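You operate a simulated robot arm through the tools that you are given. There is no shell and no other tool. Be economical: measure what you need, move in short steps, check, and stop when the job is done.

Carry out the task below with a simulated robot arm. There is one attempt and no reset: what you move stays moved.

TASK
Put the purple block and the teal block in the tool tote.

It is judged by the outcome, as a careful person would: the job done as asked, and still so three seconds after it is handed in. It fails if anything else is knocked over, pushed out of place, dropped, spilled or broken.

THE ROBOT
A 7-joint arm with a two-finger parallel gripper, fixed in place. Base frame: the origin is at the foot of the arm, x ahead of it, y to its left, z up; the work surface is at about z = 0. Lengths are in mm, angles in rad, forces in N, time in s.
With the tool pointing down near the work surface it reaches from about 240 to 620 mm from the base axis. Its first joint turns from -1.152 to 1.152 rad. Payload 2.6 kg.
Tool frame: the origin (TCP) lies between the finger pads and is the grasp point; the fingertips stand 30 mm ahead of it; z points along the fingers, y is the line along which they close. The gripper opens to 94 mm. The fingers are 28 mm wide and 10 mm thick; the gripper's body (50 by 96 mm) begins 55 mm behind the TCP.
Orientation is that of the tool frame in the base frame, as [roll, pitch, yaw] about the fixed x, y, z axes, in that order (R = Rz(yaw) Ry(pitch) Rx(roll)). With the fingers straight down and closing along the base's y, the tool's x points along the base's -x, its y along +y and its z along -z.

THE INTERFACE
- The arm moves only by the tool drive_tool. Its argument "targets" is a list of rows, each a list of 3 entries, a list of its own where there are three numbers: the shift along the tool's x, y, z in mm, then the turn, a rotation vector about the tool's x, y, z in rad, then the gripper command, from -1 (shut) to 1 (fully open), values between in proportion. In form: [[[dx, dy, dz], [ax, ay, az], jaw], ...]. A call has 1 to 10 rows; each row shifts and turns the commanded pose from where the row before left it, along the tool's axes as they then stand. A row lasts 0.2 s, in which the tool goes at most 50 mm and 0.15 rad; a call with a longer step from one row to the next is refused whole, and so is a gripper value outside its range. A pose out of reach is approached as far as the arm can. The call stops where the force on the tool passes 40 N (or 10 N more than at its start, if that is more) or the arm is blocked; 0.2 s more then pass. The fingers move at their own pace (about 72 mm/s each) and stop on an object; they squeeze with about 42 N. The grip force told is the motor's: it shows also when the fingers shut on nothing. Time passes only in rows, and 0.2 s behind the last, so rows that do not move let the fingers close. It gives the time, the measured TCP pose, the force on the tool (base axes), the opening and the grip force at its end, in the units of the frame above (readings bear some noise), and new pictures: "show" is both (left out), scene, wrist or none.
- Cameras (640 x 400 px; columns grow to the right, rows downward): "scene" is fixed at [48.8, 453.5, 551]; the picture's right is [-0.54, -0.84, 0.00], its down [-0.57, 0.37, -0.74] and it looks along [0.62, -0.40, -0.68] (base axes); focal length 323 px, centre (320, 200). "wrist" rides on the gripper at [-37, 0, -58] in the tool frame; the picture's right is [0.00, -1.00, 0.00], its down [0.97, 0.00, -0.24] and it looks along [0.24, 0.00, 0.97] (tool axes); focal length 218 px, centre (320, 200).
- measure_at(camera, pixels): for up to 12 pixels [column, row] of the newest picture of that camera ("zoom" is the newest enlarged one), the place [x, y, z] in the base frame of the surface seen there, good to about 3 mm. No time passes.
- zoom(camera, box): a new picture of the part [left, top, right, bottom] of that camera's present view, enlarged. No time passes.
- close_job(): hands the job in; it is judged then, once.

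Work in short steps. Measure before you move; look again where a grasp or a placing could have gone wrong, and mend it. You have 60 turns and 120 pictures in all, the two below and enlarged ones among them. Open the gripper and draw the arm clear of the work before you hand the job in, unless the task says otherwise; then end with one line.

The tools are called after "Emit:" as a command line: name --argument value ..., lists and objects as JSON in quotes. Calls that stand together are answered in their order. drive_tool: Moves the arm, as the interface text tells. Its arguments: {"type":"object","properties":{"targets":{"type":"array"},"show":{"type":"string","enum":["both","scene","wrist","none"]}},"required":["targets"]} The other tools are called the same way: measure_at (camera, pixels) gives the place of the surface under pixels of a picture; zoom (camera, box) takes an enlarged picture of a part of a camera's view; close_job () hands the job in.

At the start:

```text
time: 0.0
ee_pos: [352.7, -96.7, 289.1]
tcp_rot: [-3.141, 0.001, 3.141]
wrist_force: [-0.2, 0.1, -0.2]
grip_width: 94.1
gripper_force: 0.1
```

scene: 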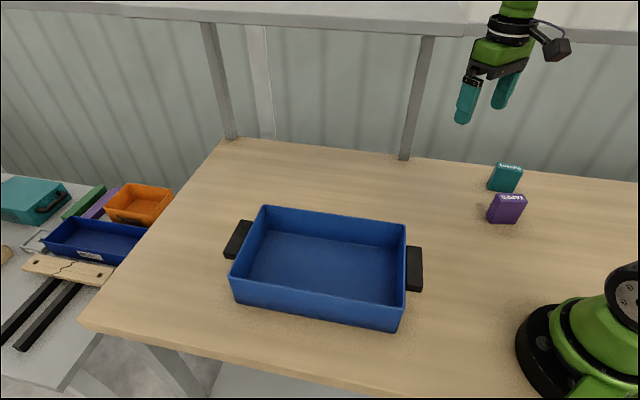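
wrist: 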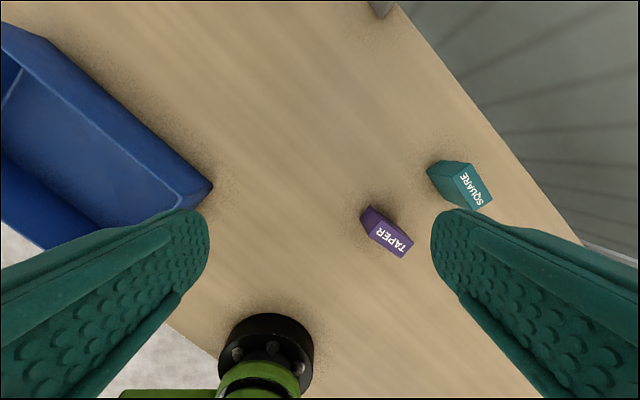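

The purple block is at about wrist (387,232) and the teal one at about (462,185); the tote is at scene (320,265). I'll zoom in on both before measuring.

Emit:
zoom --camera "scene" --box '[460, 140, 556, 240]'

Emit:
zoom --camera "wrist" --box '[340, 140, 500, 270]'

Emit:
measure_at --camera "scene" --pixels '[[266, 207], [405, 227], [391, 330], [232, 280], [320, 265], [415, 268], [415, 250], [238, 240], [350, 250], [300, 285]]'

```text
4.00 times, centred on (508, 190) of scene
```

zoom: 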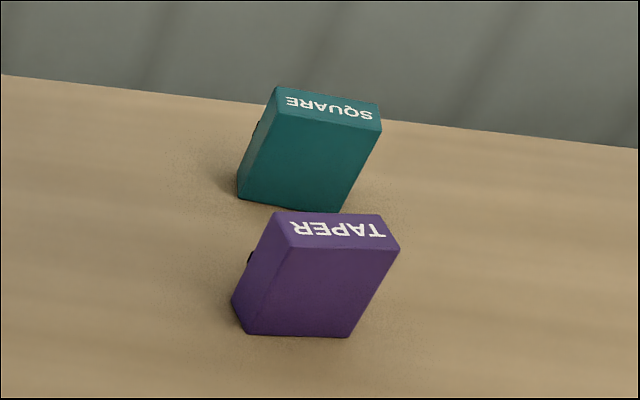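

```text
3.08 times, centred on (420, 205) of wrist
```

zoom: 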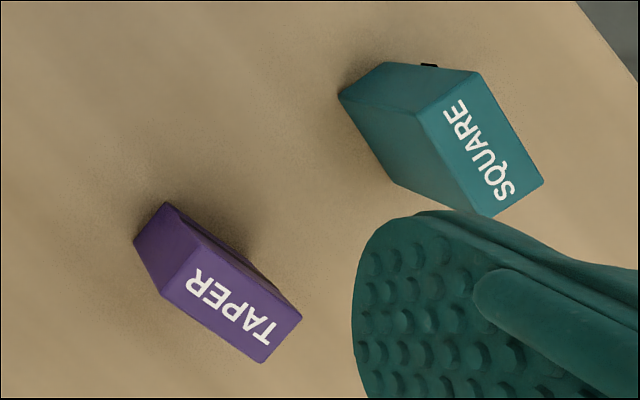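

```text
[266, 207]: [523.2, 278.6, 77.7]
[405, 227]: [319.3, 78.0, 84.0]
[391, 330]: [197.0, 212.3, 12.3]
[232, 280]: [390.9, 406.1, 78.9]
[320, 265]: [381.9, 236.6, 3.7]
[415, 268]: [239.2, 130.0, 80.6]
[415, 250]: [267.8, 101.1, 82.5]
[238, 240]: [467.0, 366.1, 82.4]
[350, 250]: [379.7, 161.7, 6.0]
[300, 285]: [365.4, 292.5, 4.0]
```

Next I'll measure the top corners and the foot of both blocks in the enlarged wrist picture.

Emit:
measure_at --camera "zoom" --pixels '[[195, 250], [297, 315], [262, 358], [164, 288], [230, 305], [480, 76], [538, 180], [492, 212], [420, 118], [480, 150], [345, 98], [138, 240]]'

Emit:
measure_at --camera "scene" --pixels '[[403, 300], [407, 240], [320, 217], [310, 318], [250, 245], [500, 240], [480, 175]]'

```text
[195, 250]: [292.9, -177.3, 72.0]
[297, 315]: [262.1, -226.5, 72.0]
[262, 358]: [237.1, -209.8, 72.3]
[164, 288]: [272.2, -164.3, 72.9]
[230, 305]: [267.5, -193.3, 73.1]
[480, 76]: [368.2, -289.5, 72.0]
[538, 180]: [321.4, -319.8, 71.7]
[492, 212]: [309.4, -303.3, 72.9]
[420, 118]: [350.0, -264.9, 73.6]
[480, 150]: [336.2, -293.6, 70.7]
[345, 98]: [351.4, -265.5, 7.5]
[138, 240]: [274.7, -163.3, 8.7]
```

```text
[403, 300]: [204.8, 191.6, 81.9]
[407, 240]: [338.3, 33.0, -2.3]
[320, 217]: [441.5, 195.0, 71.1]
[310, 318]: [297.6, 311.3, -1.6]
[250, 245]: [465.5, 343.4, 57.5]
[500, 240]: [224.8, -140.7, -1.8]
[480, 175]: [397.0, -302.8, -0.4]
```

The tops are at z 73. Purple is centred near (266,-194) and teal near (337,-294), each about 57 x 26. Both have a small dark thing on the rear face, so I'll move beyond them at a safe height to see that side.

Emit:
drive_tool --targets '[[[-11.2, -38.9, 15], [0, 0, 0], 1], [[-11.2, -38.9, 15], [0, 0, 0], 1], [[-11.2, -38.9, 15], [0, 0, 0], 1], [[-11.2, -38.9, 15], [0, 0, 0], 1], [[-11.2, -38.9, 15], [0, 0, 0], 1], [[-11.2, -38.9, 15], [0, 0, 0], 1], [[0, 0, 0], [0, 0, 0], 1]]' --show "wrist"

```text
time: 1.6
ee_pos: [419.1, -331.9, 200.6]
tcp_rot: [3.141, 0.0, -3.141]
wrist_force: [-0.3, 0.3, 1.1]
grip_width: 94.1
gripper_force: 0.0
```

wrist: 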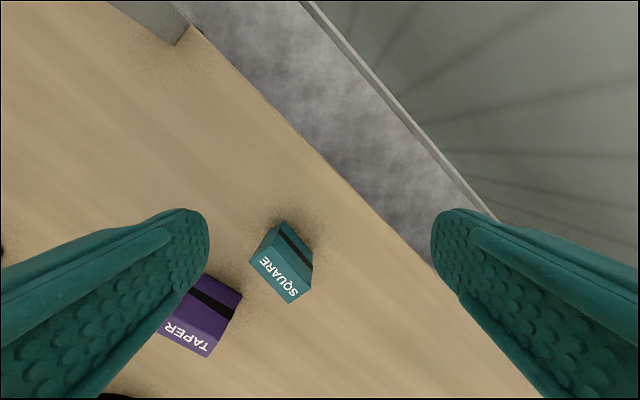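

Emit:
zoom --camera "wrist" --box '[150, 210, 330, 370]'

```text
2.50 times, centred on (240, 290) of wrist
```

zoom: 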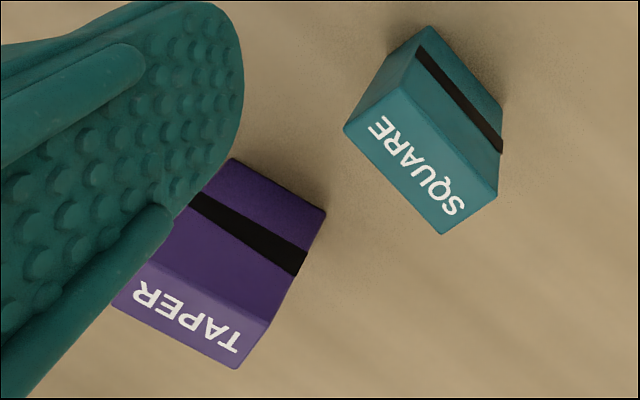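

The dark thing is a flat strip across the rear face, so gripping across the thickness is fine. I'll measure the corners again from here.

Emit:
measure_at --camera "zoom" --pixels '[[348, 130], [415, 56], [496, 196], [440, 230], [430, 32], [500, 110], [238, 365], [268, 322], [124, 305], [325, 213], [236, 163], [420, 145]]'

```text
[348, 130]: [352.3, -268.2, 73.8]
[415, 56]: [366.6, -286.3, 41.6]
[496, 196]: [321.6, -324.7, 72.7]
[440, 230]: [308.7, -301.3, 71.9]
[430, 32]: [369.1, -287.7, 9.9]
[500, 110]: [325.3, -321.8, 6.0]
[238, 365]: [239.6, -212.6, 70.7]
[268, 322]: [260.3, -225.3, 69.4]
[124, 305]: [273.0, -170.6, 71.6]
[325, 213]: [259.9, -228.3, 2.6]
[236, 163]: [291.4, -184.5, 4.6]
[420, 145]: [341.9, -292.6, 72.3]
```

Teal is centred at (337.6,-295) with its long axis at about 38.5°. I'll move above it, turn the tool 0.672 rad, and check the alignment.

Emit:
drive_tool --targets '[[[27.2, 12.3, 5], [0, 0, 0], 1], [[27.2, 12.3, 5], [0, 0, 0], 1], [[27.1, 12.3, 5], [0, 0, 0], 1], [[0, 0, 0], [0, 0, -0.1344], 1], [[0, 0, 0], [0, 0, -0.1344], 1], [[0, 0, 0], [0, 0, -0.1344], 1], [[0, 0, 0], [0, 0, -0.1344], 1], [[0, 0, 0], [0, 0, -0.1344], 1], [[0, 0, 25], [0, 0, 0], 1], [[0, 0, 0], [0, 0, 0], 1]]'

```text
time: 3.8
ee_pos: [337.8, -293.4, 159.5]
tcp_rot: [-3.14, 0.0, -2.471]
wrist_force: [-0.1, 0.3, -0.9]
grip_width: 94.1
gripper_force: 0.2
```

scene: 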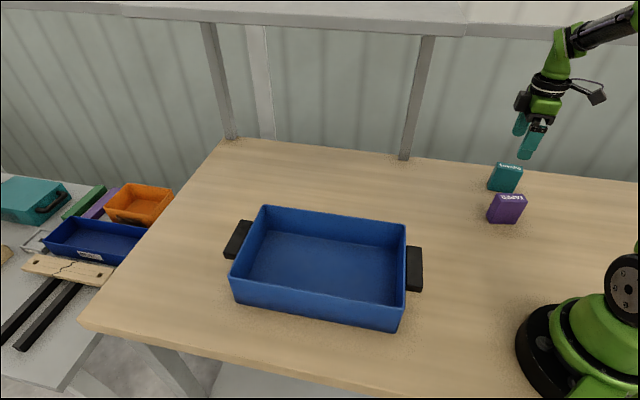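
wrist: 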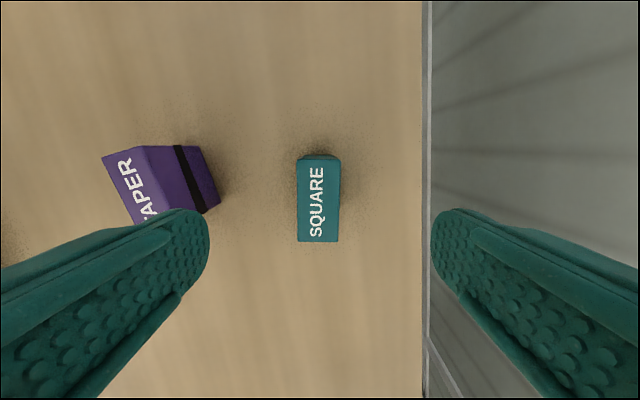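

Teal sits centred and square between the fingers at (318,200). I'll go down 115 mm and close.

Emit:
drive_tool --targets '[[[0, 0, 30], [0, 0, 0], 0.4], [[0, 0, 30], [0, 0, 0], 0.4], [[0, 0, 30], [0, 0, 0], 0.4], [[0, 0, 24], [0, 0, 0], 0.4], [[0, 0, 0], [0, 0, 0], 0.4], [[0, 0, 0], [0, 0, 0], -1], [[0, 0, 0], [0, 0, 0], -1], [[0, 0, 0], [0, 0, 0], -1], [[0, 0, 0], [0, 0, 0], -1]]' --show "both"

```text
time: 5.8
ee_pos: [338.9, -292.5, 45.6]
tcp_rot: [-3.141, 0.0, -2.47]
wrist_force: [0.1, 0.0, -0.7]
grip_width: 34.0
gripper_force: 42.0
```

scene: 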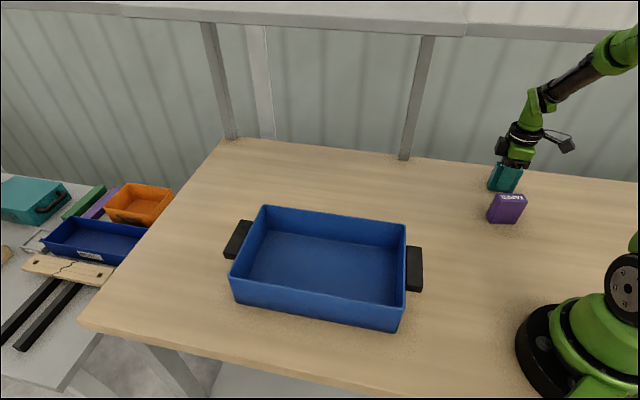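
wrist: 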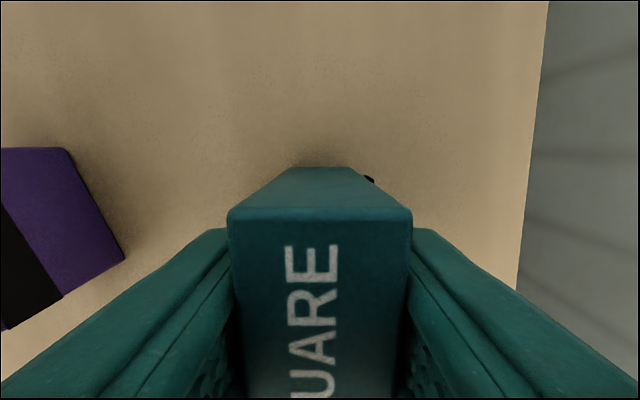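

The fingers hold at 34 mm with 42 N. I'll lift and check that it doesn't slip.

Emit:
drive_tool --targets '[[[0, 0, -15], [0, 0, 0], -1], [[0, 0, -30], [0, 0, 0], -1], [[0, 0, -40], [0, 0, 0], -1], [[0, 0, -40], [0, 0, 0], -1], [[0, 0, -20], [0, 0, 0], -1], [[0, 0, 0], [0, 0, 0], -1]]'

```text
time: 7.2
ee_pos: [337.8, -292.8, 192.1]
tcp_rot: [3.142, 0.001, -2.469]
wrist_force: [-0.2, 0.5, 0.0]
grip_width: 0.1
gripper_force: 33.0
```

scene: 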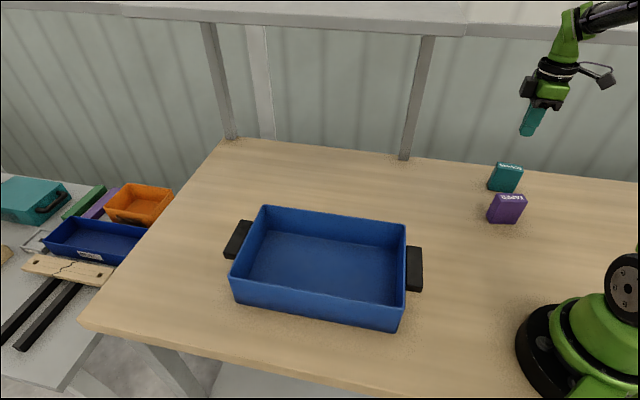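
wrist: 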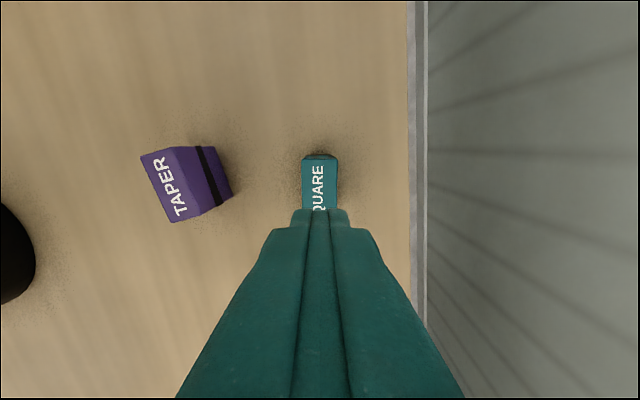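

The fingers shut on nothing, so teal slipped out and is still standing in place. I'll look closely at its shape before trying again.

Emit:
zoom --camera "scene" --box '[480, 155, 532, 230]'

Emit:
zoom --camera "wrist" --box '[130, 130, 350, 240]'

```text
5.33 times, centred on (506, 192) of scene
```

zoom: 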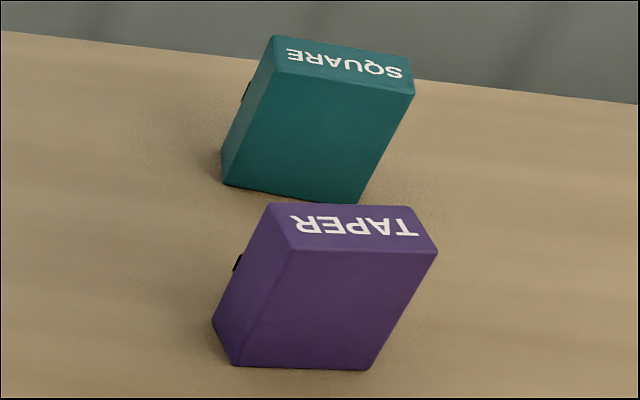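

```text
2.91 times, centred on (240, 185) of wrist
```

zoom: 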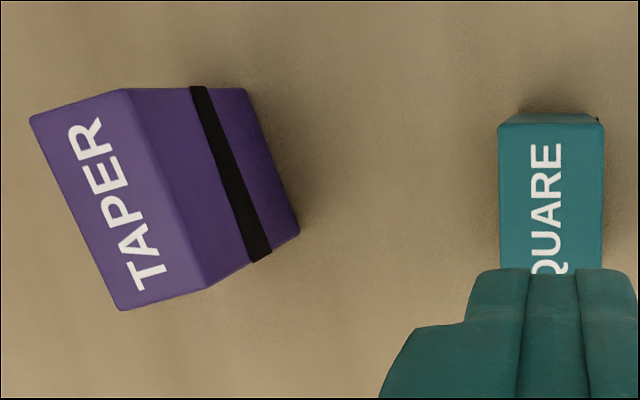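

Each block has a raised rib across its rear face, so the pad was pressing on the rib and slid off. The end faces are flat and 57 mm apart, so I'll turn the gripper 90° and grip teal by its ends.

Emit:
drive_tool --targets '[[[0, 0, 0], [0, 0, 0.145], 1], [[0, 0, 0], [0, 0, 0.145], 1], [[0, 0, 0], [0, 0, 0.145], 1], [[0, 0, 0], [0, 0, 0.145], 1], [[0, 0, 0], [0, 0, 0.145], 1], [[0, 0, 0], [0, 0, 0.145], 1], [[0, 0, 0], [0, 0, 0.145], 1], [[0, 0, 0], [0, 0, 0.145], 1], [[0, 0, 0], [0, 0, 0.145], 1], [[0, 0, 0], [0, 0, 0.145], 1]]' --show "none"

Emit:
drive_tool --targets '[[[0, 0, 20], [0, 0, 0.121], 1], [[0, 0, 20], [0, 0, 0], 1], [[0, 0, 0], [0, 0, 0], 1]]' --show "wrist"

```text
time: 9.4
ee_pos: [337.3, -293.7, 189.9]
tcp_rot: [3.141, 0.001, 2.359]
wrist_force: [1.0, 0.5, 0.7]
grip_width: 93.7
gripper_force: 0.1
```

```text
time: 10.2
ee_pos: [338.9, -292.5, 149.9]
tcp_rot: [3.14, 0.0, 2.242]
wrist_force: [0.0, 0.0, -0.4]
grip_width: 93.8
gripper_force: 0.0
```

wrist: 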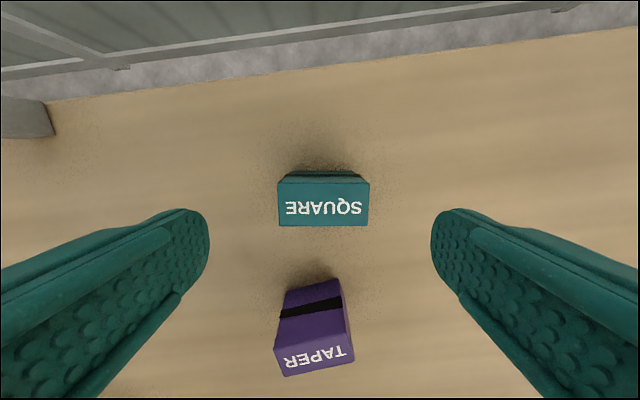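

Teal is square to the fingers. I'll check its centre against the tool.

Emit:
measure_at --camera "wrist" --pixels '[[280, 184], [367, 184], [280, 224], [368, 224], [323, 202]]'

```text
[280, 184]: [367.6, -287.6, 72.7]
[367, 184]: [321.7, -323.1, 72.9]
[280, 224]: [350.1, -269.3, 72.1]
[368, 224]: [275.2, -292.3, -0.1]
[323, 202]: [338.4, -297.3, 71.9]
```

Teal's centre is about (338,-296). I'll shift by (-2, -3) in the tool frame, go down to z 45 and close on the ends.

Emit:
drive_tool --targets '[[[-2.2, -2.9, 0], [0, 0, 0], 1], [[0, 0, 30], [0, 0, 0], 1], [[0, 0, 30], [0, 0, 0], 1], [[0, 0, 25], [0, 0, 0], 1], [[0, 0, 20], [0, 0, 0], 1], [[0, 0, 0], [0, 0, 0], -1], [[0, 0, 0], [0, 0, 0], -1], [[0, 0, 0], [0, 0, 0], -1], [[0, 0, 0], [0, 0, 0], -1]]' --show "wrist"

Emit:
drive_tool --targets '[[[0, 0, -8], [0, 0, 0], -1], [[0, 0, -8], [0, 0, 0], -1], [[0, 0, -8], [0, 0, 0], -1], [[0, 0, 0], [0, 0, 0], -1], [[0, 0, 0], [0, 0, 0], -1]]'

```text
time: 12.2
ee_pos: [336.1, -298.4, 45.4]
tcp_rot: [3.141, 0.0, 2.242]
wrist_force: [-0.4, 0.3, -0.1]
grip_width: 63.8
gripper_force: 41.1
```

wrist: 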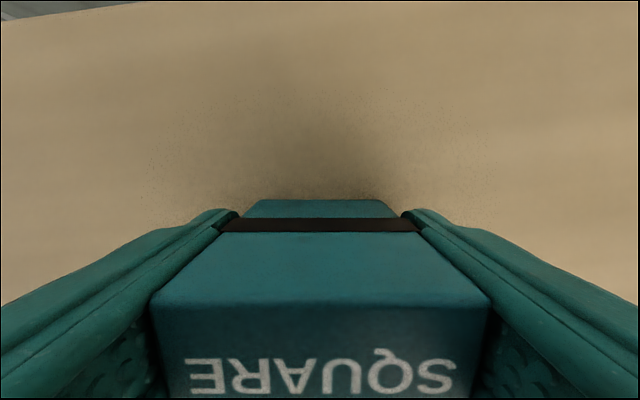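

```text
time: 13.4
ee_pos: [336.2, -296.6, 69.9]
tcp_rot: [3.14, -0.001, 2.242]
wrist_force: [0.0, 0.2, -1.5]
grip_width: 63.8
gripper_force: 41.6
```

scene: 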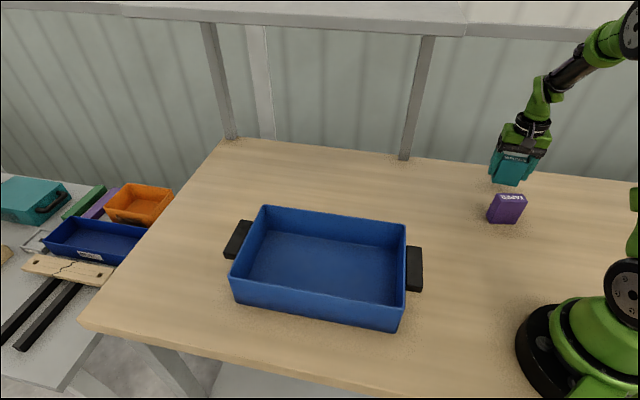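
wrist: 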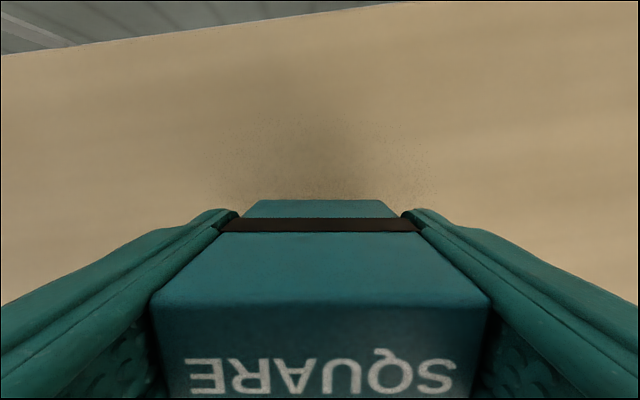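

Teal is held firmly by its ends. I'll lift to about z 200 and start turning to line up with the tote.

Emit:
drive_tool --targets '[[[0, 0, -30], [0, 0, 0], -1], [[0, 0, -35], [0, 0, 0], -1], [[0, 0, -35], [0, 0, 0], -1], [[0, 0, -30], [0, 0, 0], -1], [[0, 0, 0], [0, 0, -0.146], -1], [[0, 0, 0], [0, 0, -0.146], -1], [[0, 0, 0], [0, 0, -0.146], -1], [[0, 0, 0], [0, 0, -0.146], -1], [[0, 0, 0], [0, 0, -0.146], -1], [[0, 0, 0], [0, 0, -0.146], -1]]' --show "none"

Emit:
drive_tool --targets '[[[0, 0, 0], [0, 0, -0.146], -1], [[0, 0, 0], [0, 0, -0.146], -1], [[0, 0, 0], [0, 0, -0.146], -1], [[0, 0, 0], [0, 0, -0.146], -1], [[0, 0, 0], [0, 0, -0.146], -1], [[0, 0, 0], [0, 0, -0.146], -1], [[0, 0, 0], [0, 0, 0], -1]]' --show "scene"

```text
time: 15.6
ee_pos: [337.1, -297.3, 199.7]
tcp_rot: [3.142, -0.001, 3.119]
wrist_force: [-0.6, -0.2, -1.7]
grip_width: 64.0
gripper_force: 42.2
```

```text
time: 17.2
ee_pos: [336.9, -297.9, 199.5]
tcp_rot: [3.141, 0.002, -2.287]
wrist_force: [0.3, 0.7, -1.3]
grip_width: 63.8
gripper_force: 42.3
```

scene: 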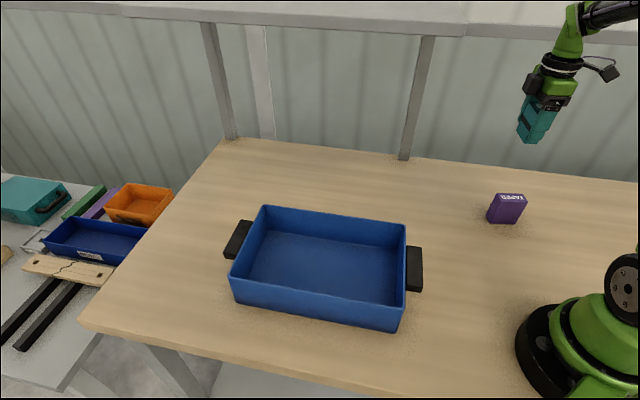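

Teal is still held and purple is undisturbed. Next I'll carry teal over the far half of the tote at z 200.

Emit:
drive_tool --targets '[[[-37, 25.5, 0], [0, 0, 0], -1], [[-37, 25.5, 0], [0, 0, 0], -1], [[-37, 25.5, 0], [0, 0, 0], -1], [[-37, 25.5, 0], [0, 0, 0], -1], [[-37, 25.5, 0], [0, 0, 0], -1], [[-37, 25.5, 0], [0, 0, 0], -1], [[-37, 25.5, 0], [0, 0, 0], -1]]' --show "none"

Emit:
drive_tool --targets '[[[-37, 25.5, 0], [0, 0, 0], -1], [[-37, 25.5, 0], [0, 0, 0], -1], [[-37, 25.5, 0], [0, 0, 0], -1], [[-37, 25.5, 0], [0, 0, 0], -1], [[-37, 25.5, 0], [0, 0, 0], -1], [[-37, 25.5, 0], [0, 0, 0], -1], [[0, 0, 0], [0, 0, 0], -1]]'

```text
time: 18.9
ee_pos: [364.3, -70.7, 199.8]
tcp_rot: [-3.114, -0.025, -2.51]
wrist_force: [-0.4, -0.1, -1.2]
grip_width: 63.9
gripper_force: 41.9
stopped in row 7: the arm was blocked; the commanded pose is now the measured one
```

```text
time: 19.5
ee_pos: [372.0, -91.5, 201.6]
tcp_rot: [-3.065, -0.049, -2.765]
wrist_force: [0.2, 0.6, -2.6]
grip_width: 63.8
gripper_force: 42.5
stopped in row 3: the arm was blocked; the commanded pose is now the measured one
```

scene: 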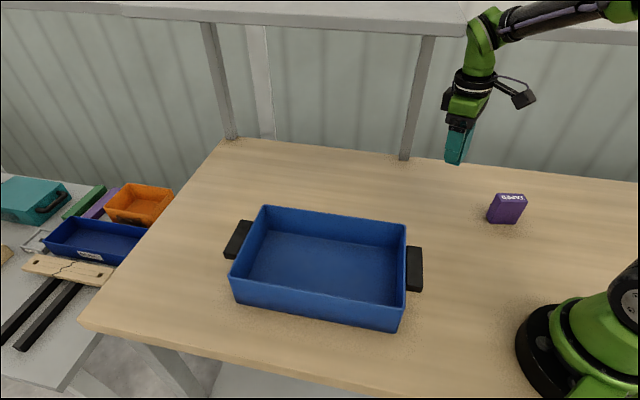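
wrist: 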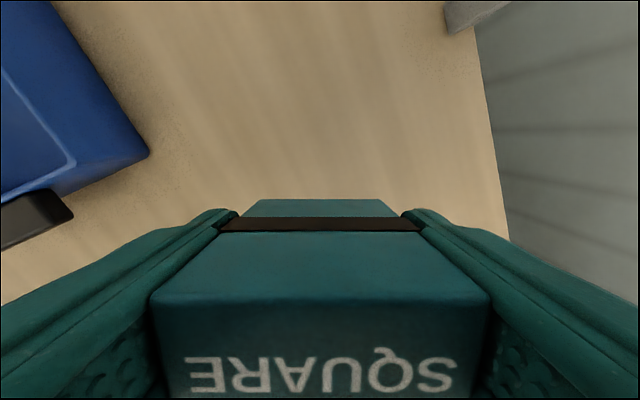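

The arm hit a joint limit partway and the tool is slightly tilted, but teal is still held. I'll level the tool and bring the yaw back toward the starting one.

Emit:
drive_tool --targets '[[[0, 0, 0], [-0.0766, -0.049, 0], -1], [[0, 0, 0], [0, 0, 0.1], -1], [[0, 0, 0], [0, 0, 0.1], -1], [[0, 0, 0], [0, 0, 0.1], -1], [[0, 0, 0], [0, 0, 0.076], -1], [[0, 0, 0], [0, 0, 0], -1]]' --show "scene"

```text
time: 20.9
ee_pos: [371.6, -89.9, 202.2]
tcp_rot: [3.141, 0.0, -3.135]
wrist_force: [-0.2, -0.3, -2.3]
grip_width: 64.0
gripper_force: 41.6
```

scene: 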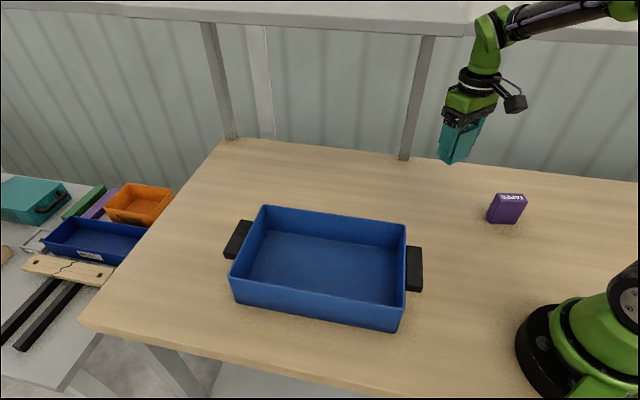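

The tool is level again with yaw near zero. I'll continue toward the tote in plain +y steps and watch for the limit.

Emit:
drive_tool --targets '[[[-3, 30, 0], [0, 0, 0], -1], [[-3, 30, 0], [0, 0, 0], -1], [[-3, 30, 0], [0, 0, 0], -1], [[-3, 30, 0], [0, 0, 0], -1], [[0, 0, 0], [0, 0, 0], -1]]' --show "none"

```text
time: 21.8
ee_pos: [369.9, -76.6, 204.3]
tcp_rot: [-3.105, 0.002, 2.933]
wrist_force: [-0.1, -0.6, -2.7]
grip_width: 63.8
gripper_force: 42.0
stopped in row 4: the arm was blocked; the commanded pose is now the measured one
```

Blocked again, with the yaw drifting negative, so the elbow seems to have swung out. I'll level the tool, raise it to about z 280 and let the yaw go negative, then look at the arm's posture.

Emit:
drive_tool --targets '[[[0, 0, 0], [-0.037, 0, 0], -1], [[0, 0, -15], [0, 0, 0.1], -1], [[0, 0, -25], [0, 0, 0.1], -1], [[0, 0, -25], [0, 0, 0.1], -1], [[0, 0, -10], [0, 0, 0.1], -1], [[0, 0, 0], [0, 0, 0.1], -1], [[0, 0, 0], [0, 0, 0], -1]]' --show "scene"

```text
time: 23.4
ee_pos: [371.0, -75.3, 279.0]
tcp_rot: [3.141, 0.003, 2.433]
wrist_force: [0.2, 0.0, -1.5]
grip_width: 64.1
gripper_force: 42.4
```

scene: 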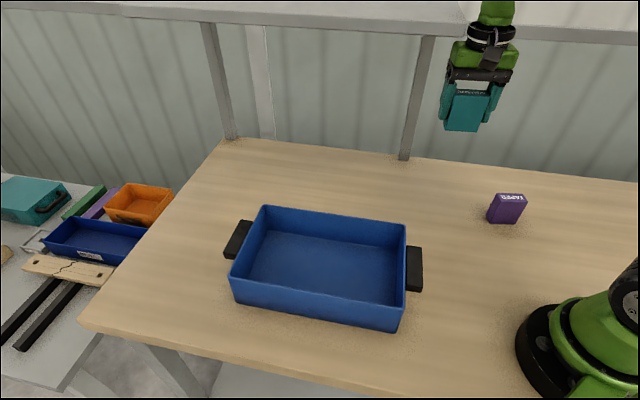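

The posture looks freer now. I'll try moving +y at this height and yaw.

Emit:
drive_tool --targets '[[[20.5, 28.5, 0], [0, 0, 0], -1], [[20.5, 28.5, 0], [0, 0, 0], -1], [[20.5, 28.5, 0], [0, 0, 0], -1], [[20.5, 28.5, 0], [0, 0, 0], -1], [[0, 0, 0], [0, 0, 0], -1]]' --show "scene"

```text
time: 23.8
ee_pos: [370.4, -63.7, 278.6]
tcp_rot: [-3.136, 0.008, 2.402]
wrist_force: [-6.0, -2.3, -0.2]
grip_width: 64.0
gripper_force: 42.0
stopped in row 1: the force on the tool passed its limit (the readings are from after the stop); the commanded pose is now the measured one
```

scene: 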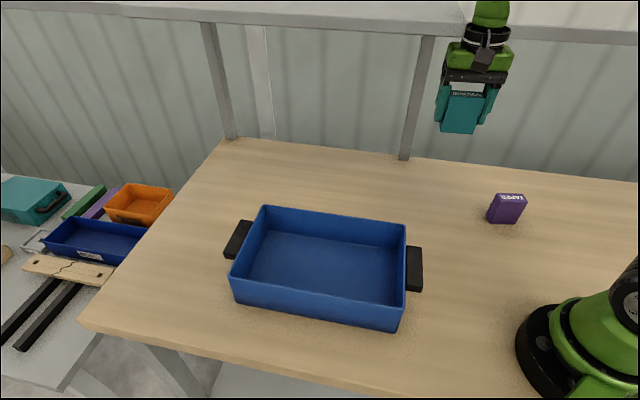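

This time there was real contact. Something is in the way near y = -60, so I'll measure the overhead shelf and posts.

Emit:
measure_at --camera "scene" --pixels '[[420, 100], [410, 150], [300, 15], [430, 25], [450, 15], [550, 35], [415, 45], [600, 25], [300, 5], [230, 130], [480, 60], [487, 20]]'

Emit:
zoom --camera "scene" --box '[380, 0, 600, 140]'

Emit:
zoom --camera "wrist" --box '[0, 0, 640, 400]'

```text
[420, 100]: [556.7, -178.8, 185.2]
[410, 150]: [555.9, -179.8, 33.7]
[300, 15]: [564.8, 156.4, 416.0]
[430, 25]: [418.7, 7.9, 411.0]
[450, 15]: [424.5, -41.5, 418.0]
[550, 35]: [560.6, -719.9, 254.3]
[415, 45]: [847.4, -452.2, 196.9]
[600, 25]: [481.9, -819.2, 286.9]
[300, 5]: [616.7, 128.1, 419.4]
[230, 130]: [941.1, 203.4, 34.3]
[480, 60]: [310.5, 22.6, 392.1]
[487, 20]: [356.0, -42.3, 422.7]
```

```text
2.86 times, centred on (490, 70) of scene
```

zoom: 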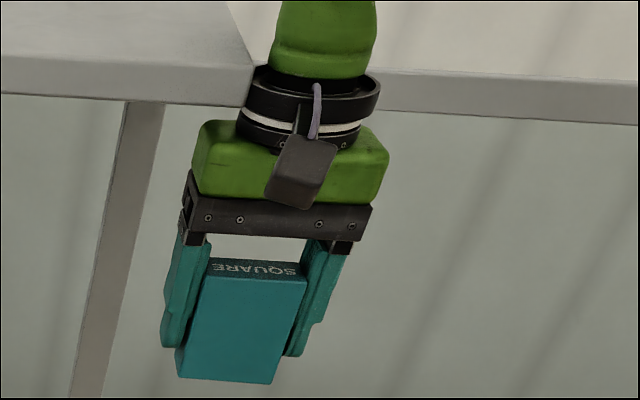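

```text
1.00 times, centred on (320, 200) of wrist
```

zoom: 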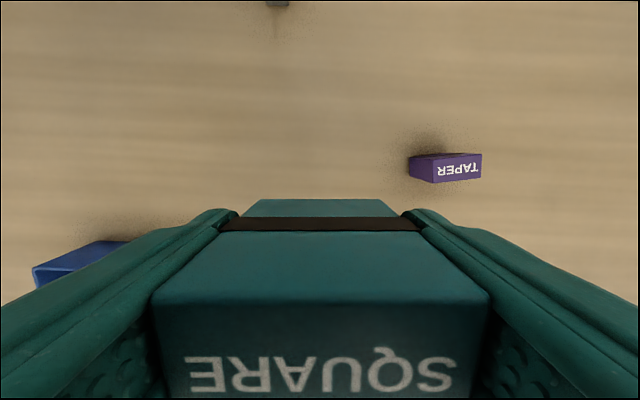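

There is a shelf at about z 410 whose corner hangs over this area, and the wrist is meeting it. I'll measure its edges to plan a path closer to the base.

Emit:
measure_at --camera "scene" --pixels '[[455, 34], [458, 30], [440, 34], [400, 30], [350, 26], [200, 18], [100, 12], [462, 25], [462, 12], [458, 4], [400, 4], [465, 22]]'

```text
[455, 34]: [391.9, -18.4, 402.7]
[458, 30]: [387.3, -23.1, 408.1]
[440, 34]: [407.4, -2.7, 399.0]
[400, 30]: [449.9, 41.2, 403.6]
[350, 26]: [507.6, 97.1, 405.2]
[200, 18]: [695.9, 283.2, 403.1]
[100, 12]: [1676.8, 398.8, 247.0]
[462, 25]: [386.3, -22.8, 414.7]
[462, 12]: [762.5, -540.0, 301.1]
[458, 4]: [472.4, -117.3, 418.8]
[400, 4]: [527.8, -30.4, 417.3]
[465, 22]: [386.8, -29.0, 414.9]
```

The shelf corner is at about (386,-24), z 399–418. I'll draw back toward the base to radius ~295, lower to z ~180, return to yaw 0, and only then swing across.

Emit:
drive_tool --targets '[[[17.3, -23, 0], [0, 0, 0], -1], [[17.3, -23, 0], [0, 0, 0], -1], [[17.3, -23, 0], [0, 0, 0], -1], [[0, 0, 20], [0, 0, -0.148], -1], [[0, 0, 20], [0, 0, -0.148], -1], [[0, 0, 20], [0, 0, -0.148], -1], [[0, 0, 20], [0, 0, -0.148], -1], [[0, 0, 20], [0, 0, -0.148], -1], [[0, 0, 0], [0, 0, 0], -1]]'

```text
time: 25.8
ee_pos: [285.8, -80.3, 178.5]
tcp_rot: [-3.13, 0.001, -3.14]
wrist_force: [-0.7, 0.1, -2.4]
grip_width: 63.8
gripper_force: 41.9
```

scene: 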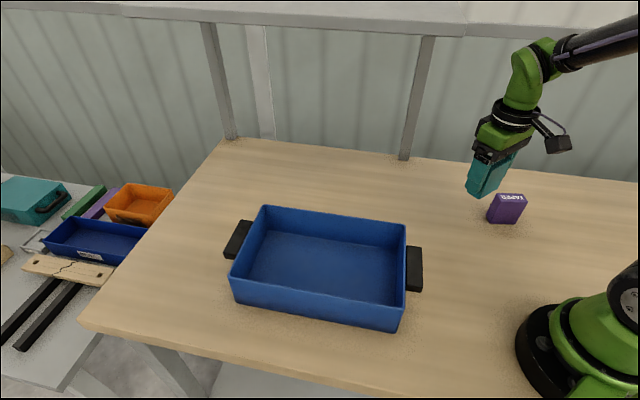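
wrist: 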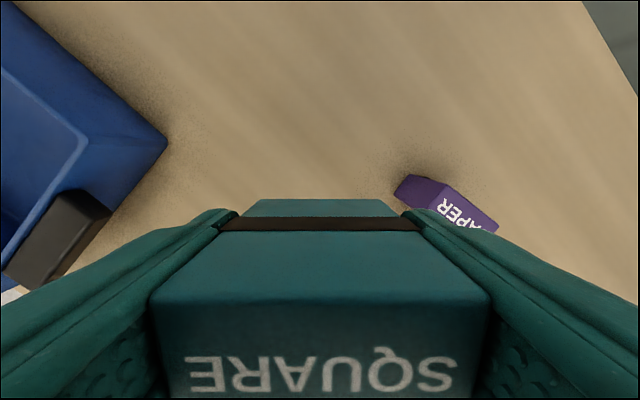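

All clear and still held. I'll swing across in +y at radius ~285.

Emit:
drive_tool --targets '[[[3, 30, 0], [-0.011, 0, 0], -1], [[3, 30, 0], [0, 0, 0], -1], [[2, 30, 0], [0, 0, 0], -1], [[2, 30, 0], [0, 0, 0], -1], [[0, 20, 0], [0, 0, 0], -1], [[0, 0, 0], [0, 0, 0], -1]]' --show "scene"

```text
time: 27.2
ee_pos: [276.2, 61.6, 180.0]
tcp_rot: [-3.141, 0.002, 3.141]
wrist_force: [0.7, 0.2, -1.2]
grip_width: 63.8
gripper_force: 42.1
```

scene: 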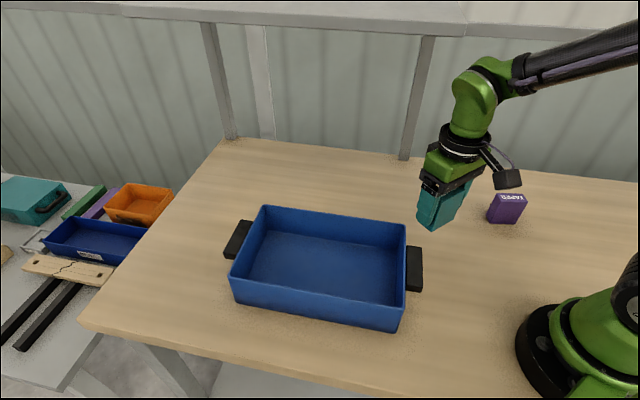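

Past the corner. I'll continue to above the far half of the tote.

Emit:
drive_tool --targets '[[[-4.7, 33, 0], [0, 0, 0], -1], [[-4.7, 33, 0], [0, 0, 0], -1], [[-4.7, 33, 0], [0, 0, 0], -1], [[-22, 24.6, 0], [0, 0, 0], -1], [[-22, 24.6, 0], [0, 0, 0], -1], [[-22, 24.6, 0], [0, 0, 0], -1], [[-22, 24.6, 0], [0, 0, 0], -1], [[-22, 24.6, 0], [0, 0, 0], -1], [[0, 0, 0], [0, 0, 0], -1]]' --show "none"

Emit:
drive_tool --targets '[[[0, 0, 0], [0, 0, -0.1425], -1], [[0, 0, 0], [0, 0, -0.1425], -1], [[0, 0, 0], [0, 0, -0.1425], -1], [[0, 0, 0], [0, 0, -0.1425], -1], [[0, 0, 0], [0, 0, -0.1425], -1], [[0, 0, 0], [0, 0, -0.1425], -1], [[0, 0, 0], [0, 0, 0], -1]]'

```text
time: 29.2
ee_pos: [400.4, 282.3, 177.4]
tcp_rot: [-3.14, 0.001, -3.142]
wrist_force: [0.8, -0.1, -1.0]
grip_width: 64.0
gripper_force: 42.6
```

```text
time: 30.8
ee_pos: [399.7, 282.4, 178.7]
tcp_rot: [-3.139, 0.001, -2.285]
wrist_force: [0.6, 0.0, -2.3]
grip_width: 63.9
gripper_force: 41.6
```

scene: 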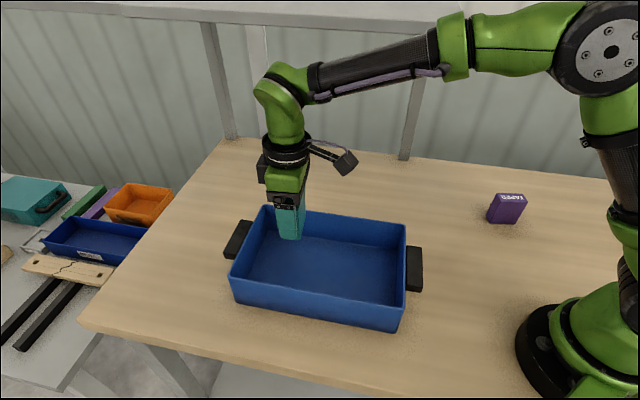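
wrist: 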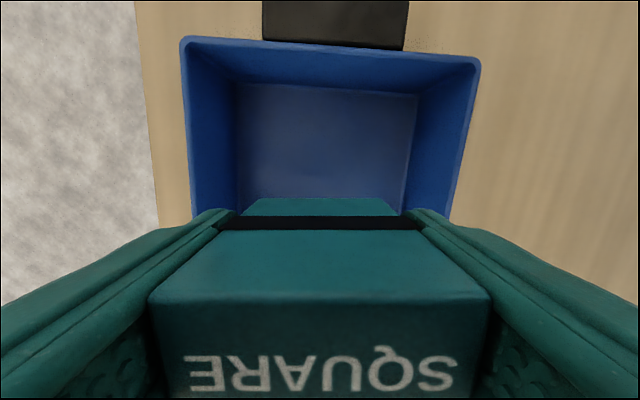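

Teal is over the tote. I'll measure the rim and floor corners from the wrist view to check the clearances.

Emit:
measure_at --camera "wrist" --pixels '[[184, 44], [476, 64], [239, 86], [414, 96], [195, 205], [450, 205], [238, 190], [403, 190], [320, 150]]'

```text
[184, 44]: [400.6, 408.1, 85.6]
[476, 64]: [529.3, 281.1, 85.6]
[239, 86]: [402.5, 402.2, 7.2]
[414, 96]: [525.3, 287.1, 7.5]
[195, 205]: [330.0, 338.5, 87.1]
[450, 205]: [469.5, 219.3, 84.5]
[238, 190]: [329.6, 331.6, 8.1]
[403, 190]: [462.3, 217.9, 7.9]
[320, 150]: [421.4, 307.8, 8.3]
```

The tote walls are vertical and about 174 mm apart, and teal is centred. I'll lower to just above the floor (TCP z ~54).

Emit:
drive_tool --targets '[[[0, 0, 30], [0, 0, 0], -1], [[0, 0, 30], [0, 0, 0], -1], [[0, 0, 30], [0, 0, 0], -1], [[0, 0, 25], [0, 0, 0], -1], [[0, 0, 8], [0, 0, 0], -1], [[0, 0, 3], [0, 0, 0], -1], [[0, 0, 0], [0, 0, 0], -1]]'

```text
time: 32.4
ee_pos: [399.2, 282.0, 53.2]
tcp_rot: [-3.14, 0.001, -2.286]
wrist_force: [-1.2, 0.8, -1.5]
grip_width: 63.8
gripper_force: 41.3
```

scene: 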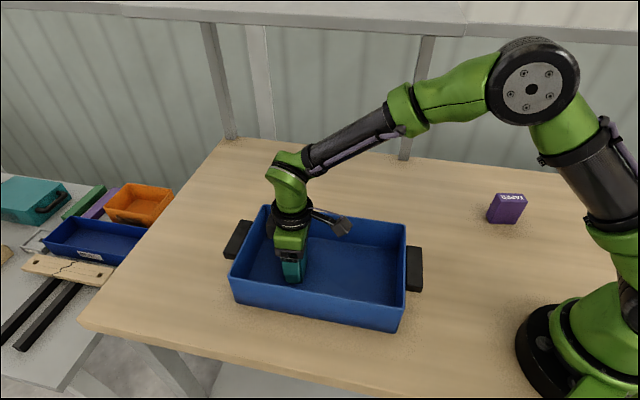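
wrist: 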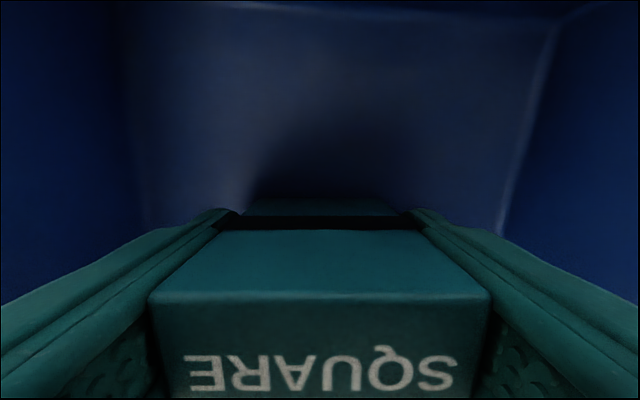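

No contact yet, so I'll ease down a few mm more and release.

Emit:
drive_tool --targets '[[[0, 0, 1.5], [0, 0, 0], -1], [[0, 0, 1.5], [0, 0, 0], -1], [[0, 0, 1], [0, 0, 0], -1], [[0, 0, 0], [0, 0, 0], -1]]' --show "none"

Emit:
drive_tool --targets '[[[0, 0, 0], [0, 0, 0], 0.75], [[0, 0, 0], [0, 0, 0], 0.75], [[0, 0, -15], [0, 0, 0], 0.75], [[0, 0, -40], [0, 0, 0], 0.75], [[0, 0, -40], [0, 0, 0], 0.75], [[0, 0, -35], [0, 0, 0], 0.75], [[0, 0, 0], [0, 0, 0], 0.75]]'

```text
time: 33.4
ee_pos: [400.2, 281.5, 51.4]
tcp_rot: [-3.141, 0.006, -2.29]
wrist_force: [-6.3, -5.4, 30.1]
grip_width: 64.0
gripper_force: 42.1
```

```text
time: 35.0
ee_pos: [398.6, 282.1, 178.3]
tcp_rot: [-3.139, 0.001, -2.288]
wrist_force: [-0.7, -0.6, -1.2]
grip_width: 82.6
gripper_force: 0.0
```

scene: 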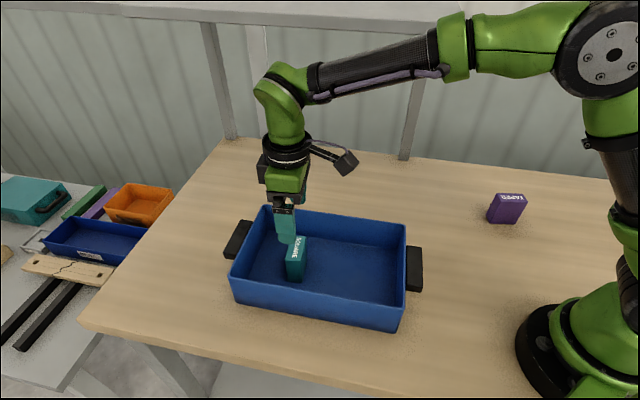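
wrist: 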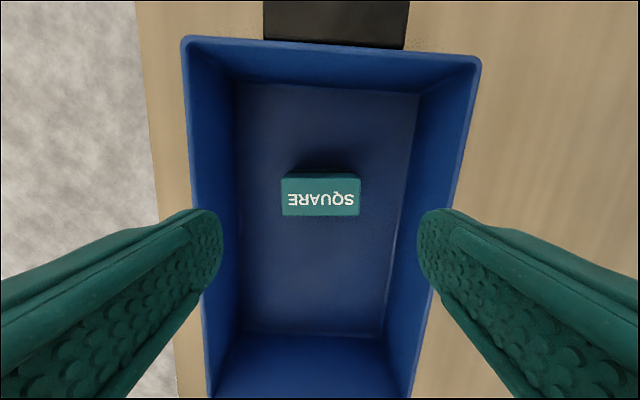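

Teal stands upright in the tote. I'll go back the same way: yaw to 0, then along the inner path toward purple.

Emit:
drive_tool --targets '[[[0, 0, 0], [0, 0, 0.1425], 0.75], [[0, 0, 0], [0, 0, 0.1425], 0.75], [[0, 0, 0], [0, 0, 0.1425], 0.75], [[0, 0, 0], [0, 0, 0.1425], 0.75], [[0, 0, 0], [0, 0, 0.1425], 0.75], [[0, 0, 0], [0, 0, 0.1425], 0.75], [[0, 0, 0], [0, 0, 0], 0.75]]' --show "none"

Emit:
drive_tool --targets '[[[27, -30.5, 0], [0, 0, 0], 0.75], [[27, -30.5, 0], [0, 0, 0], 0.75], [[27, -30.5, 0], [0, 0, 0], 0.75], [[28, -30.5, 0], [0, 0, 0], 0.75], [[6, -33, 0], [0, 0, 0], 0.75], [[6, -33, 0], [0, 0, 0], 0.75], [[3, -33, 0], [0, 0, 0], 0.75], [[0, -35, 0], [0, 0, 0], 0.75], [[0, -35, 0], [0, 0, 0], 0.75], [[0, 0, 0], [0, 0, 0], 1]]' --show "none"

Emit:
drive_tool --targets '[[[0, -35, 0], [0, 0, 0], 1], [[0, -35, 0], [0, 0, 0], 1], [[0, -38, 0], [0, 0, 0], 1], [[4, -38, 0], [0, 0, 0], 1], [[4, -38, 0], [0, 0, 0], 1], [[0, 0, 0], [0, 0, 0.145], 1], [[0, 0, 0], [0, 0, 0.15], 1], [[0, 0, 0], [0, 0, 0.15], 1], [[0, 0, 0], [0, 0, 0.15], 1], [[0, 0, 0], [0, 0, 0], 1]]'

```text
time: 36.6
ee_pos: [399.5, 281.9, 180.4]
tcp_rot: [3.14, 0.002, 3.14]
wrist_force: [0.1, -0.3, -0.7]
grip_width: 82.3
gripper_force: 0.1
```

```text
time: 38.8
ee_pos: [274.0, -8.8, 177.8]
tcp_rot: [-3.14, 0.002, -3.141]
wrist_force: [-0.5, -0.1, -0.6]
grip_width: 94.2
gripper_force: 0.0
```

```text
time: 41.0
ee_pos: [266.8, -192.8, 178.6]
tcp_rot: [3.14, 0.002, 2.544]
wrist_force: [-0.2, -1.0, 0.6]
grip_width: 94.1
gripper_force: 0.1
```

scene: 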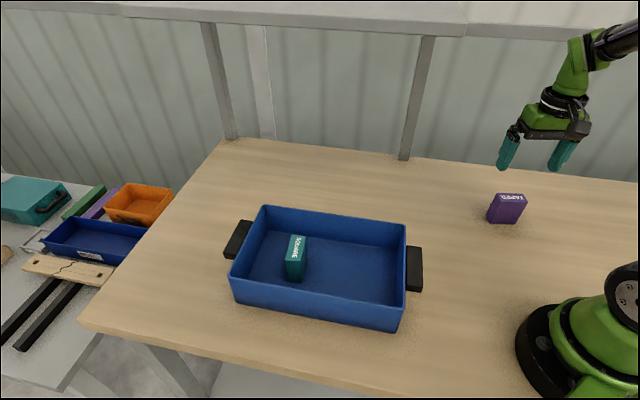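
wrist: 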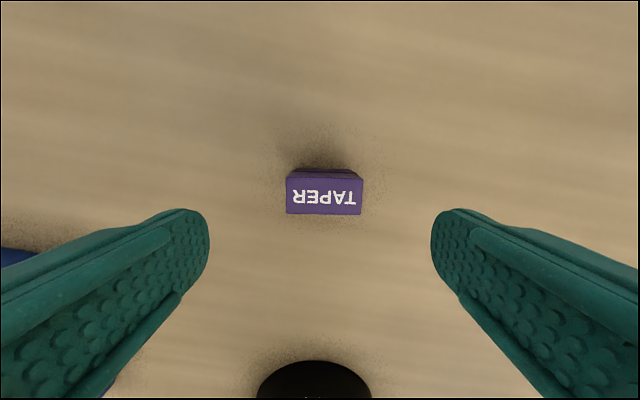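

I'm above purple. I'll zoom in to check its ends for taper and measure the offsets.

Emit:
zoom --camera "wrist" --box '[272, 150, 376, 225]'

Emit:
measure_at --camera "wrist" --pixels '[[288, 176], [361, 180], [288, 210], [359, 213], [324, 194], [305, 168], [345, 169]]'

```text
5.33 times, centred on (324, 188) of wrist
```

zoom: 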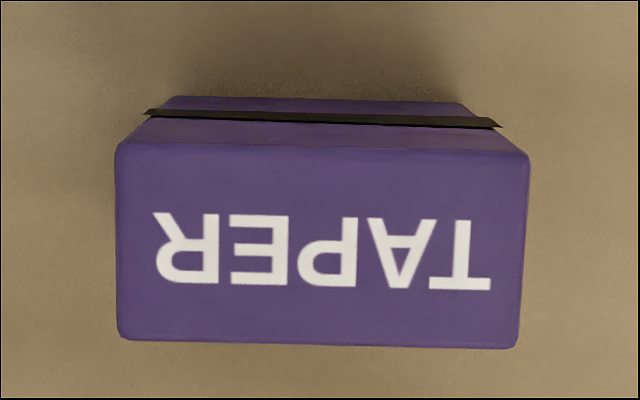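

```text
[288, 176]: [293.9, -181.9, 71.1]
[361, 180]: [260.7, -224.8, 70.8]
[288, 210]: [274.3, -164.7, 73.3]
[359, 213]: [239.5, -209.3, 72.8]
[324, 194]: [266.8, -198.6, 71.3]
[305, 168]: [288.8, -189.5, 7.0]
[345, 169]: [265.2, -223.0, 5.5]
```

Purple's end faces look close to parallel and it is about 1.5° off square. I'll correct that, go down to z ~44 and close on the ends.

Emit:
drive_tool --targets '[[[-1.6, -1.8, 20], [0, 0, 0.025], 1], [[0, 0, 35], [0, 0, 0], 1], [[0, 0, 35], [0, 0, 0], 1], [[0, 0, 25], [0, 0, 0], 1], [[0, 0, 20], [0, 0, 0], 1], [[0, 0, 0], [0, 0, 0], -1], [[0, 0, 0], [0, 0, 0], -1], [[0, 0, 0], [0, 0, 0], -1], [[0, 0, 0], [0, 0, 0], -1]]' --show "wrist"

Emit:
drive_tool --targets '[[[0, 0, -5], [0, 0, 0], -1], [[0, 0, -5], [0, 0, 0], -1], [[0, 0, -5], [0, 0, 0], -1], [[0, 0, 0], [0, 0, 0], -1], [[0, 0, 0], [0, 0, 0], -1]]'

```text
time: 43.0
ee_pos: [268.1, -194.2, 43.2]
tcp_rot: [3.139, 0.001, 2.523]
wrist_force: [0.6, -0.1, 0.2]
grip_width: 63.9
gripper_force: 41.8
```

wrist: 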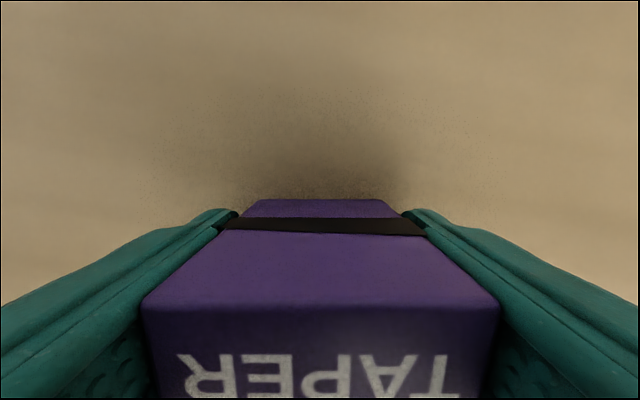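

```text
time: 44.2
ee_pos: [267.4, -194.5, 59.6]
tcp_rot: [3.14, 0.001, 2.522]
wrist_force: [-0.9, -0.2, -1.9]
grip_width: 64.1
gripper_force: 42.2
```

scene: 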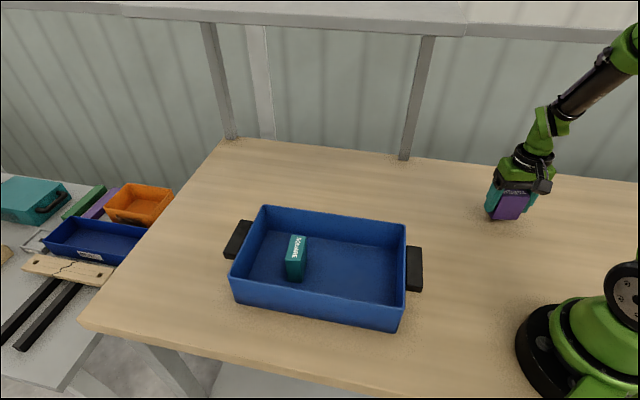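
wrist: 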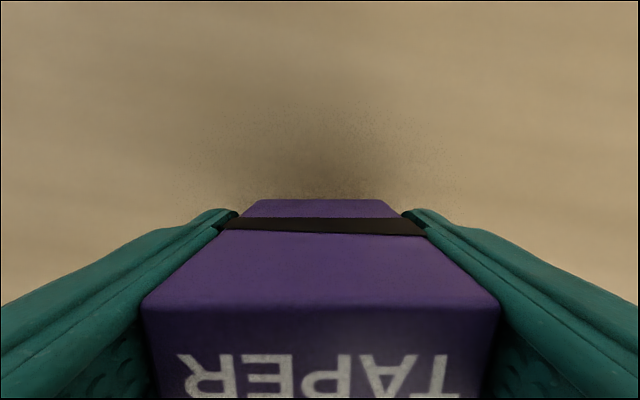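

Purple is held. I'll lift to z 180, turn to yaw 0 and take the same inner path.

Emit:
drive_tool --targets '[[[0, 0, -25], [0, 0, 0], -1], [[0, 0, -35], [0, 0, 0], -1], [[0, 0, -35], [0, 0, 0], -1], [[0, 0, -25], [0, 0, 0], -1], [[0, 0, 0], [0, 0, -0.124], -1], [[0, 0, 0], [0, 0, -0.124], -1], [[0, 0, 0], [0, 0, -0.124], -1], [[0, 0, 0], [0, 0, -0.124], -1], [[0, 0, 0], [0, 0, -0.124], -1], [[0, 0, 0], [0, 0, 0], -1]]' --show "none"

Emit:
drive_tool --targets '[[[-3, 36, 0], [0, 0, 0], -1], [[-3, 36, 0], [0, 0, 0], -1], [[0, 36, 0], [0, 0, 0], -1], [[0, 36, 0], [0, 0, 0], -1], [[0, 36, 0], [0, 0, 0], -1], [[0, 36, 0], [0, 0, 0], -1], [[0, 36, 0], [0, 0, 0], -1], [[0, 0, 0], [0, 0, 0], -1]]' --show "scene"

```text
time: 46.4
ee_pos: [267.1, -195.1, 178.5]
tcp_rot: [3.141, 0.002, -3.139]
wrist_force: [-0.1, -0.9, -1.1]
grip_width: 63.6
gripper_force: 42.6
```

```text
time: 48.2
ee_pos: [274.1, 57.3, 178.8]
tcp_rot: [-3.141, 0.001, -3.142]
wrist_force: [-0.2, -1.1, -1.0]
grip_width: 63.7
gripper_force: 42.0
```

scene: 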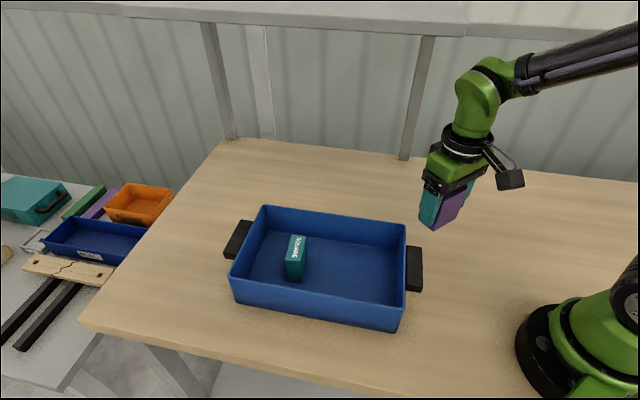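

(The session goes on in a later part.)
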